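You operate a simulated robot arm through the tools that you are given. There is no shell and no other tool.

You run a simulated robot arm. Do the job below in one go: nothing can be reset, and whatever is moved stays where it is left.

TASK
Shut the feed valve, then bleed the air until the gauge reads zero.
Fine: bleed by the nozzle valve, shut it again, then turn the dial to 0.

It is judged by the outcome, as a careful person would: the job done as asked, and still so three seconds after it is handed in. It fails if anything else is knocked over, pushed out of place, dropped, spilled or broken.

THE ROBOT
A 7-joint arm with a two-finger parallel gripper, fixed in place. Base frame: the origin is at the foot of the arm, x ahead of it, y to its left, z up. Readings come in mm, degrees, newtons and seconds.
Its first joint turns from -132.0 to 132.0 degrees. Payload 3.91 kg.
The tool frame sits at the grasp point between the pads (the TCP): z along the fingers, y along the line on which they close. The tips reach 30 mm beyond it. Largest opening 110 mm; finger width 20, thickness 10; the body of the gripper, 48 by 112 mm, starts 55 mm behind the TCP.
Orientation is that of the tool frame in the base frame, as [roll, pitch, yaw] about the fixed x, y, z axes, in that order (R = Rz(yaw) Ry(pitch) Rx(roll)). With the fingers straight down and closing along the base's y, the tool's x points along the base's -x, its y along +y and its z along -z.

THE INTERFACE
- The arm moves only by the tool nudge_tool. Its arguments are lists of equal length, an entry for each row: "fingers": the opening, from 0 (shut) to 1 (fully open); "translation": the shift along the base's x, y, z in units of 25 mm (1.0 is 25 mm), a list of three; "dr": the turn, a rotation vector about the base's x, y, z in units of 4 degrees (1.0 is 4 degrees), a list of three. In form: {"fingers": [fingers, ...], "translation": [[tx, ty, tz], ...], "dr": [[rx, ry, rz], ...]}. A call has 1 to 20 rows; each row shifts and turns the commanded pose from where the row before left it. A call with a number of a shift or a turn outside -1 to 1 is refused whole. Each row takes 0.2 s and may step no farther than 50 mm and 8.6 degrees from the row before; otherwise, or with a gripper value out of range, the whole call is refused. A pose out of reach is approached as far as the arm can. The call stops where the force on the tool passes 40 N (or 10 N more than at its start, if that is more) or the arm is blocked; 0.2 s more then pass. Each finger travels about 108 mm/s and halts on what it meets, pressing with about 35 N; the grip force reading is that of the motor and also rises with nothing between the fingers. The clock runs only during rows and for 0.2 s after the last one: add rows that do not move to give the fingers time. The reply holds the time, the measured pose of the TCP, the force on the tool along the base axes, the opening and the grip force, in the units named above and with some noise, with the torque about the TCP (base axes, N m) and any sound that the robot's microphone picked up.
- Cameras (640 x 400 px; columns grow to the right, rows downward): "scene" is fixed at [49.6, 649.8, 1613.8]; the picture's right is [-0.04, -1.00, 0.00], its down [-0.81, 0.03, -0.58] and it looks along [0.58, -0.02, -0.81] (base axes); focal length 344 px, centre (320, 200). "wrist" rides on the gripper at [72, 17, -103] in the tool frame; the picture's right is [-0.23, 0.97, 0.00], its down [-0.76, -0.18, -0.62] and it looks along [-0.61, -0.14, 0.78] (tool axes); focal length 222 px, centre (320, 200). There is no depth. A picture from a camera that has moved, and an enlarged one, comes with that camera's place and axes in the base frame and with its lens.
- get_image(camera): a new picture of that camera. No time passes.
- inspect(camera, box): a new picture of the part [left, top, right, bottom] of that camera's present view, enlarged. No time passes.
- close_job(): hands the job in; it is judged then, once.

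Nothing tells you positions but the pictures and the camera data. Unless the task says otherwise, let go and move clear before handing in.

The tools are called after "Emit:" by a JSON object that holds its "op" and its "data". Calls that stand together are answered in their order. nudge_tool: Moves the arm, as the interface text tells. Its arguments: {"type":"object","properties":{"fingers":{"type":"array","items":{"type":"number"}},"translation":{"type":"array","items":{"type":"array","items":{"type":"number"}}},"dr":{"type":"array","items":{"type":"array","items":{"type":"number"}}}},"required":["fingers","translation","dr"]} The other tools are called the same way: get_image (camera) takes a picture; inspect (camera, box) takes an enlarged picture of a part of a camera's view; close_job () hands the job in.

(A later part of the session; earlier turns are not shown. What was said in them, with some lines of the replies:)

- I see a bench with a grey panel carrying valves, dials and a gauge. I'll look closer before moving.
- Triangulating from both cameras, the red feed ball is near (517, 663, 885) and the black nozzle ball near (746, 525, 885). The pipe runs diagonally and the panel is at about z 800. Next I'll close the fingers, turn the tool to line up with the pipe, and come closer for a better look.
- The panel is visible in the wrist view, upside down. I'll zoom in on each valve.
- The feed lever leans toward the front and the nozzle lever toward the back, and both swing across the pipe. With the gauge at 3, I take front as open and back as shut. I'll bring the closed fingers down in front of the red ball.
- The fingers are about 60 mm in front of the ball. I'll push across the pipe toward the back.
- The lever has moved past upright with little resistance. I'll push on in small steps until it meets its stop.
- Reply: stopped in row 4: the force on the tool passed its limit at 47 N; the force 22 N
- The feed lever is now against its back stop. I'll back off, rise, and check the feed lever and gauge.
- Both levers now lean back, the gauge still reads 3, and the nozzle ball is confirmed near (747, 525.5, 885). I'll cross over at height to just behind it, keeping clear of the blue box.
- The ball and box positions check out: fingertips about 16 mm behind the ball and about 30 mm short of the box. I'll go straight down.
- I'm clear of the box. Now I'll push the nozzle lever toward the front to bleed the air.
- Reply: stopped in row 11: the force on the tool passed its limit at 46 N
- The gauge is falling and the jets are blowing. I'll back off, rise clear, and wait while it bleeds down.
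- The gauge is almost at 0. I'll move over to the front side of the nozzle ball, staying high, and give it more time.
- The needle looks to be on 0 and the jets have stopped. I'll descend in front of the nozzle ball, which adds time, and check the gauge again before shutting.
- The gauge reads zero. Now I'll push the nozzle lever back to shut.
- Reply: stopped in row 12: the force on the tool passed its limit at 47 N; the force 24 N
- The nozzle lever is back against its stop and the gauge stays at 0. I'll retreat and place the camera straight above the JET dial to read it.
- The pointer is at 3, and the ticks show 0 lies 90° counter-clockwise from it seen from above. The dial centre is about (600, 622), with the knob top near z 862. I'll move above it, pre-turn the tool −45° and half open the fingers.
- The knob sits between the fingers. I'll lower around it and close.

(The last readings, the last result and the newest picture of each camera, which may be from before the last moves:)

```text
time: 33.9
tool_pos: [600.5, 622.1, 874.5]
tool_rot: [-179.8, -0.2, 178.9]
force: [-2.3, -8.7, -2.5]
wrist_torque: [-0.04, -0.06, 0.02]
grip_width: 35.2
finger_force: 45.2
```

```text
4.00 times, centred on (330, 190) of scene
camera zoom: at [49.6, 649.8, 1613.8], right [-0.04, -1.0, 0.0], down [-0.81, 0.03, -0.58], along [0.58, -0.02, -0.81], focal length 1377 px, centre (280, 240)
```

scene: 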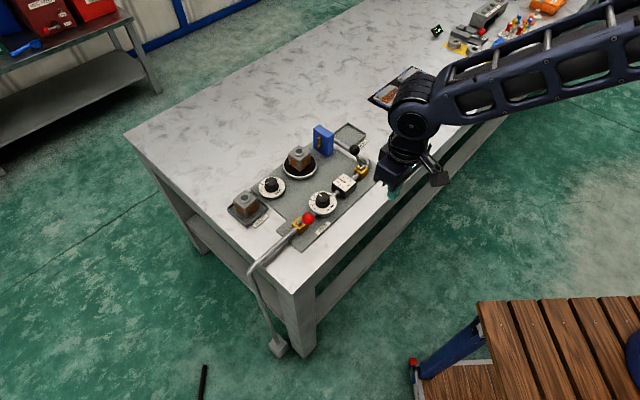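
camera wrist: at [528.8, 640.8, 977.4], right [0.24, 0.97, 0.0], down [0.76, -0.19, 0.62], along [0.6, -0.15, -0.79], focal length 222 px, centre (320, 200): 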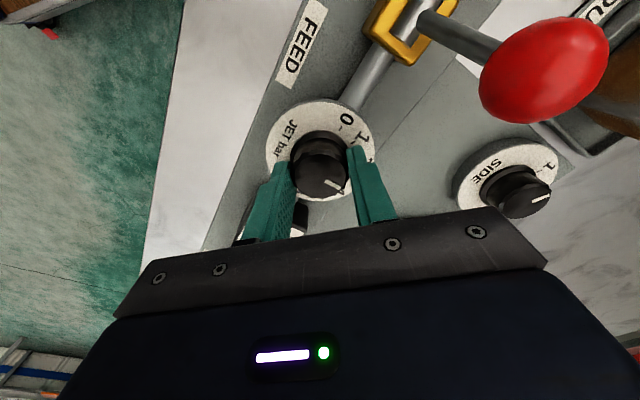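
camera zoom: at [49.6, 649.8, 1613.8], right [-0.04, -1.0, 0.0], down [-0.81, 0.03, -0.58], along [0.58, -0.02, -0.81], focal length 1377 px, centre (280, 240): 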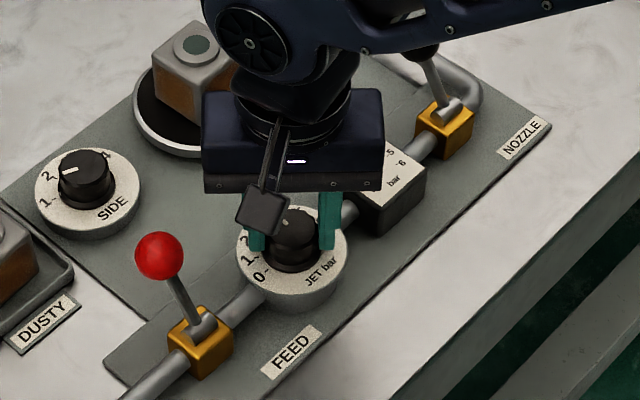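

The knob is firmly gripped. I'll turn 40° counter-clockwise first and check the motion.

Emit:
{"op": "nudge_tool", "data": {"fingers": [0, 0, 0, 0, 0, 0, 0, 0, 0, 0, 0], "translation": [[0, -0.03, 0], [0, 0, 0], [0, 0, 0], [0, 0, 0], [0, 0, 0], [0, 0, 0], [0, 0, 0], [0, 0, 0], [0, 0, 0], [0, 0, 0], [0, 0, 0]], "dr": [[0, 0, 1], [0, 0, 1], [0, 0, 1], [0, 0, 1], [0, 0, 1], [0, 0, 1], [0, 0, 1], [0, 0, 1], [0, 0, 1], [0, 0, 1], [0, 0, 0]]}}

Emit:
{"op": "get_image", "data": {"camera": "wrist"}}

Emit:
{"op": "inspect", "data": {"camera": "scene", "box": [270, 140, 390, 240]}}

```text
time: 36.3
tool_pos: [600.4, 622.9, 874.1]
tool_rot: [-179.7, -0.5, -140.9]
force: [16.8, -18.6, -8.6]
wrist_torque: [0.33, -1.04, -0.02]
grip_width: 35.4
finger_force: 45.0
```

```text
taken
camera wrist: at [533.8, 590.3, 977.5], right [-0.44, 0.9, 0.0], down [0.71, 0.35, 0.62], along [0.56, 0.27, -0.79], focal length 222 px, centre (320, 200)
```

wrist: 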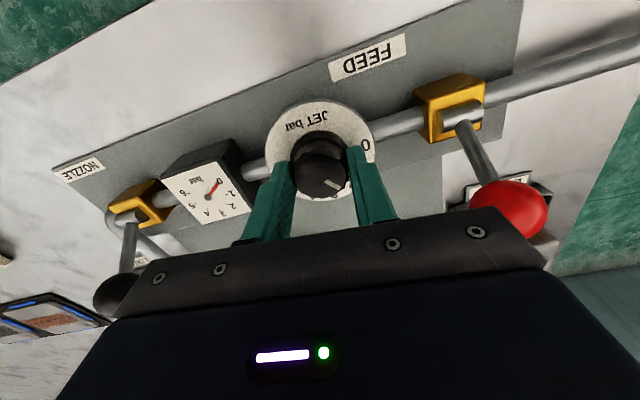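

```text
4.00 times, centred on (330, 190) of scene
camera zoom: at [49.6, 649.8, 1613.8], right [-0.04, -1.0, 0.0], down [-0.81, 0.03, -0.58], along [0.58, -0.02, -0.81], focal length 1377 px, centre (280, 240)
```

zoom: 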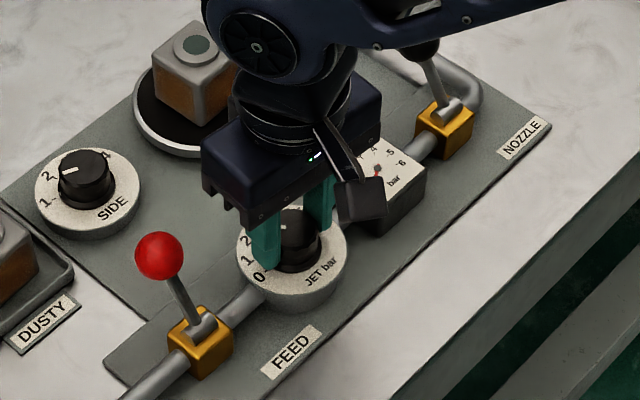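

The knob follows the hand well. Some side force shows the grip is slightly off-centre toward the feed side, so I'll correct by about 1.5 mm and turn 40° more.

Emit:
{"op": "nudge_tool", "data": {"fingers": [0, 0, 0, 0, 0, 0, 0, 0, 0, 0, 0, 0], "translation": [[0.04, -0.04, 0], [0, 0, 0], [0, 0, 0], [0, 0, 0], [0, 0, 0], [0, 0, 0], [0, 0, 0], [0, 0, 0], [0, 0, 0], [0, 0, 0], [0, 0, 0], [0, 0, 0]], "dr": [[0, 0, 0], [0, 0, 1], [0, 0, 1], [0, 0, 1], [0, 0, 1], [0, 0, 1], [0, 0, 1], [0, 0, 1], [0, 0, 1], [0, 0, 1], [0, 0, 1], [0, 0, 0]]}}

Emit:
{"op": "get_image", "data": {"camera": "wrist"}}

Emit:
{"op": "inspect", "data": {"camera": "scene", "box": [270, 140, 390, 240]}}

```text
time: 38.9
tool_pos: [601.4, 622.5, 874.0]
tool_rot: [-179.9, -0.3, -101.0]
force: [14.3, -2.3, -4.1]
wrist_torque: [0.11, -0.28, -0.01]
grip_width: 35.4
finger_force: 45.1
```

```text
taken
camera wrist: at [570.1, 554.6, 977.5], right [-0.91, 0.41, 0.0], down [0.32, 0.72, 0.62], along [0.25, 0.56, -0.78], focal length 222 px, centre (320, 200)
```

wrist: 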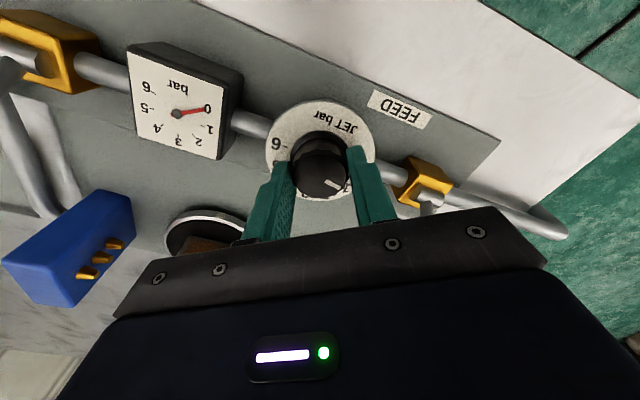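

```text
4.00 times, centred on (330, 190) of scene
camera zoom: at [49.6, 649.8, 1613.8], right [-0.04, -1.0, 0.0], down [-0.81, 0.03, -0.58], along [0.58, -0.02, -0.81], focal length 1377 px, centre (280, 240)
```

zoom: 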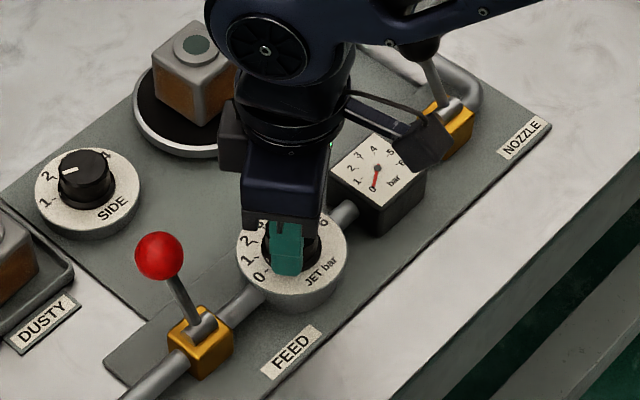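

80° is done; the last 10° should put it on 0. I'll make the final turn and then open the fingers.

Emit:
{"op": "nudge_tool", "data": {"fingers": [0, 0, 0, 0, 0], "translation": [[0.01, 0, 0], [0, 0, 0], [0, 0, 0], [0, 0, 0], [0, 0, 0]], "dr": [[0, 0, 0.8], [0, 0, 0.8], [0, 0, 0.8], [0, 0, 0.1], [0, 0, 0]]}}

Emit:
{"op": "inspect", "data": {"camera": "wrist", "box": [250, 90, 400, 210]}}

```text
time: 40.1
tool_pos: [601.5, 623.7, 874.3]
tool_rot: [-179.9, -0.3, -90.9]
force: [6.5, -4.6, 6.4]
wrist_torque: [0.14, 0.21, 0.03]
grip_width: 35.5
finger_force: 45.2
```

```text
3.33 times, centred on (325, 150) of wrist
camera zoom: at [582.3, 550.3, 977.5], right [-0.97, 0.24, 0.0], down [0.19, 0.76, 0.62], along [0.15, 0.6, -0.79], focal length 740 px, centre (303, 367)
```

zoom: 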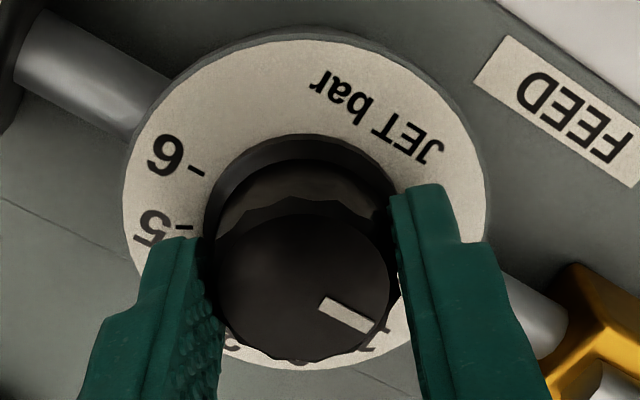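

Now I'll let go, rise, and put the camera above the dial to read the pointer.

Emit:
{"op": "nudge_tool", "data": {"fingers": [0.25, 0.5, 0.5, 0.5, 0.5, 0.5, 0.5, 0.5, 0.5, 0.5, 0.5, 0.5], "translation": [[0, 0, 0], [0, 0, 0], [0, 0, 0], [0, 0, 0.8], [0, 0, 1], [0, 0, 1], [0, 0, 1], [0, 0, 1], [0.2, 1, 0], [0.2, 1, 0], [0.2, 1, 0], [0, 0, 0]], "dr": [[0, 0, 0], [0, 0, 0], [0, 0, 0], [0, 0, 0], [0, 0, 0], [0, 0, 0], [0, 0, 0], [0, 0, 0], [0, 0, 0], [0, 0, 0], [0, 0, 0], [0, 0, 0]]}}

Emit:
{"op": "get_image", "data": {"camera": "wrist"}}

Emit:
{"op": "inspect", "data": {"camera": "wrist", "box": [260, 0, 380, 80]}}

Emit:
{"op": "inspect", "data": {"camera": "scene", "box": [270, 140, 390, 240]}}

```text
time: 42.7
tool_pos: [614.9, 696.6, 995.5]
tool_rot: [-179.9, -0.3, -91.0]
force: [0.6, -0.4, 0.5]
wrist_torque: [0.01, 0.05, -0.01]
grip_width: 55.1
finger_force: 0.1
```

```text
taken
camera wrist: at [596.7, 625.1, 1098.3], right [-0.97, 0.24, 0.0], down [0.19, 0.76, 0.62], along [0.15, 0.6, -0.79], focal length 222 px, centre (320, 200)
```

wrist: 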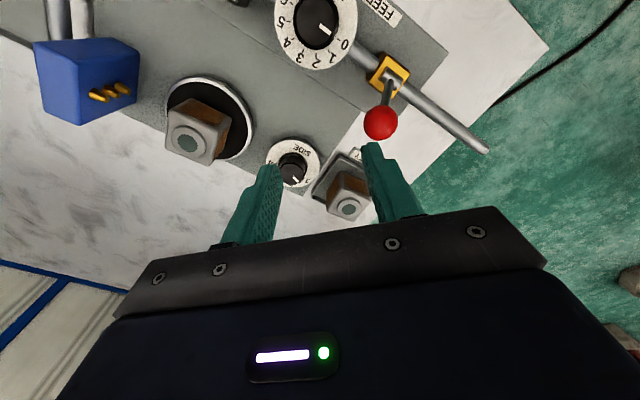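

```text
5.00 times, centred on (320, 40) of wrist
camera zoom: at [596.7, 625.1, 1098.3], right [-0.97, 0.24, 0.0], down [0.19, 0.76, 0.62], along [0.15, 0.6, -0.79], focal length 1111 px, centre (320, 1000)
```

zoom: 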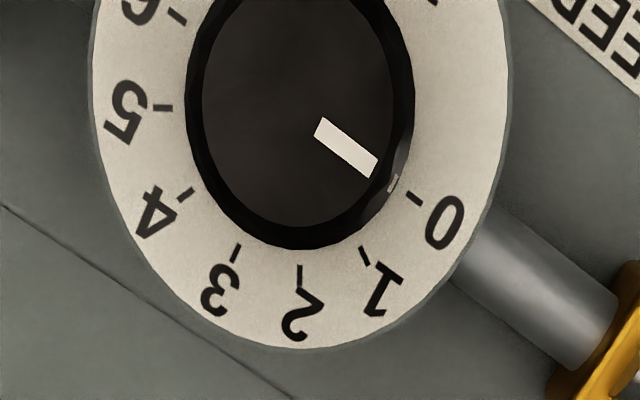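

```text
4.00 times, centred on (330, 190) of scene
camera zoom: at [49.6, 649.8, 1613.8], right [-0.04, -1.0, 0.0], down [-0.81, 0.03, -0.58], along [0.58, -0.02, -0.81], focal length 1377 px, centre (280, 240)
```

zoom: 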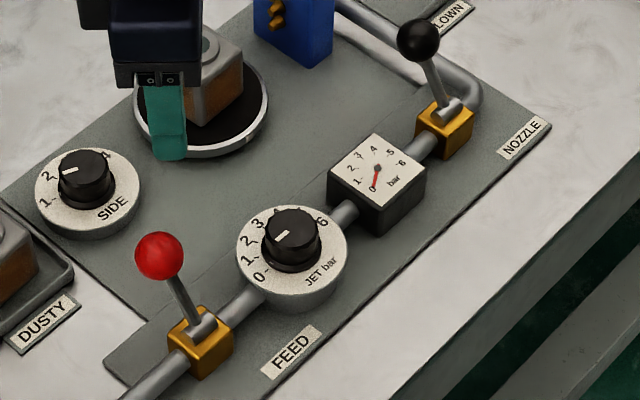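

Emit:
{"op": "inspect", "data": {"camera": "wrist", "box": [315, 15, 365, 55]}}

Emit:
{"op": "inspect", "data": {"camera": "scene", "box": [325, 165, 365, 205]}}

Emit:
{"op": "inspect", "data": {"camera": "scene", "box": [305, 185, 345, 220]}}

```text
10.00 times, centred on (340, 35) of wrist
camera zoom: at [596.7, 625.1, 1098.3], right [-0.97, 0.24, 0.0], down [0.19, 0.76, 0.62], along [0.15, 0.6, -0.79], focal length 2221 px, centre (120, 1850)
```

zoom: 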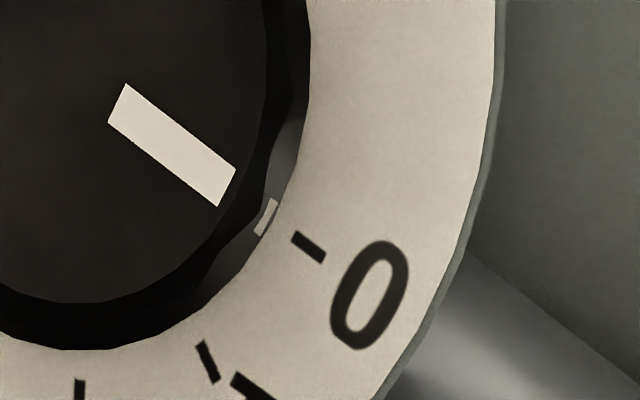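

```text
10.00 times, centred on (345, 185) of scene
camera zoom: at [49.6, 649.8, 1613.8], right [-0.04, -1.0, 0.0], down [-0.81, 0.03, -0.58], along [0.58, -0.02, -0.81], focal length 3443 px, centre (70, 350)
```

zoom: 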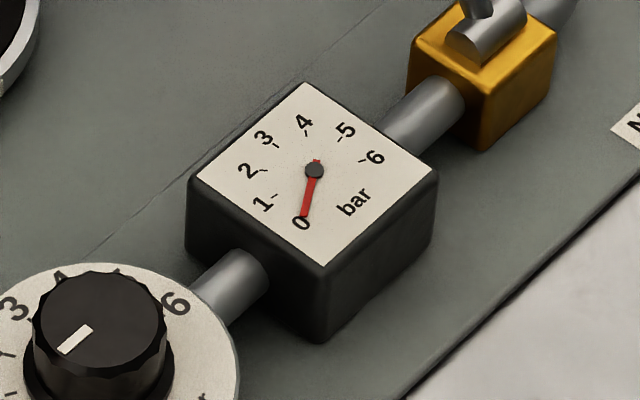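

```text
11.43 times, centred on (325, 202) of scene
camera zoom: at [49.6, 649.8, 1613.8], right [-0.04, -1.0, 0.0], down [-0.81, 0.03, -0.58], along [0.58, -0.02, -0.81], focal length 3935 px, centre (263, 171)
```

zoom: 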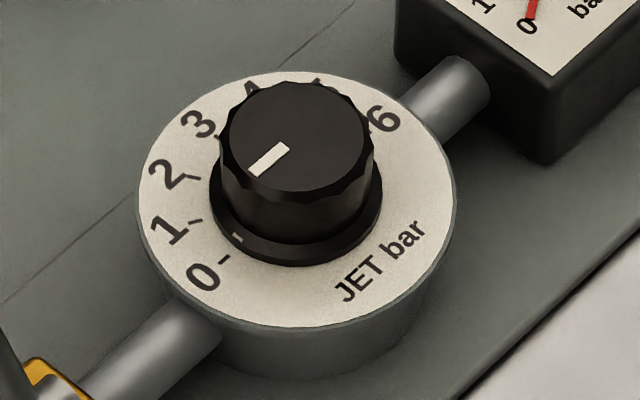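

The pointer and skirt mark line up with 0 to within about 1°. The gauge reads 0 and the nozzle lever is back where it started, shut. I'll withdraw and take a last look.

Emit:
{"op": "nudge_tool", "data": {"fingers": [0.5, 0.5, 0.5, 0.5, 0.5, 0.5, 0.5, 0.5, 0.5, 0.5], "translation": [[0, 0, 1], [0, 0, 1], [0, 0, 1], [0, 0, 1], [-0.8, -1, 0.5], [-0.8, -1, 0.5], [-0.8, -1, 0.5], [-0.8, -1, 0], [-0.8, -1, 0], [0, 0, 0]], "dr": [[0, 0, 0], [0, 0, 0], [0, 0, 0], [0, 0, 0], [0, 0, 0], [0, 0, 0], [0, 0, 0], [0, 0, 0], [0, 0, 0], [0, 0, 0]]}}

Emit:
{"op": "get_image", "data": {"camera": "scene"}}

Emit:
{"op": "inspect", "data": {"camera": "scene", "box": [220, 110, 400, 260]}}

```text
time: 44.9
tool_pos: [516.1, 570.3, 1131.1]
tool_rot: [-180.0, -0.3, -91.0]
force: [-0.2, -0.4, 0.1]
wrist_torque: [-0.03, 0.02, -0.03]
grip_width: 54.9
finger_force: 0.1
```

```text
taken
```

scene: 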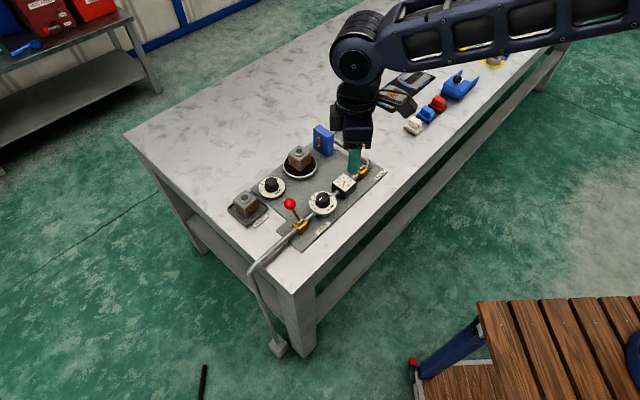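

```text
2.67 times, centred on (310, 185) of scene
camera zoom: at [49.6, 649.8, 1613.8], right [-0.04, -1.0, 0.0], down [-0.81, 0.03, -0.58], along [0.58, -0.02, -0.81], focal length 918 px, centre (347, 240)
```

zoom: 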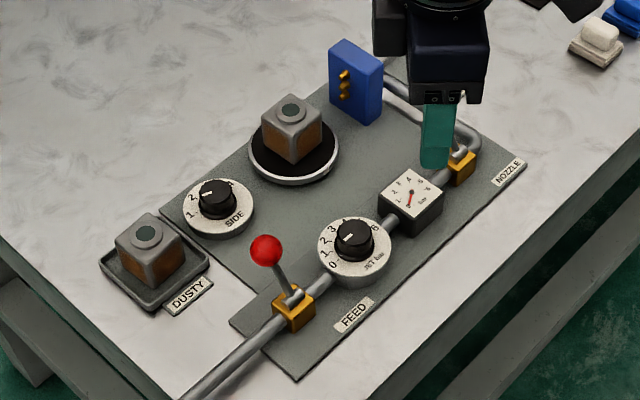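

Everything is in place: feed lever shut, nozzle lever shut, gauge at zero and dial at 0. Nothing else has been disturbed and the arm is clear, so I'm handing in.

Emit:
{"op": "close_job", "data": {}}

```text
The job is handed in.
```

The job is done and handed in. The feed valve is shut, the air is bled off, and the gauge reads zero.

- **Feed valve:** I pushed the lever to its back stop. No open or shut marks were visible, so I took back as shut. The gauge falling to zero and staying there supports that.
- **Bleed:** I opened the nozzle valve until the needle sat on 0 and the jets stopped, then pushed its lever back to where it started. The gauge stayed at 0.
- **Dial:** I turned the JET dial from 3 to 0. The pointer lines up with the 0 mark to within about 1–2°.

The fingers are off everything, the arm is raised above the panel, and the last pictures show nothing else moved.
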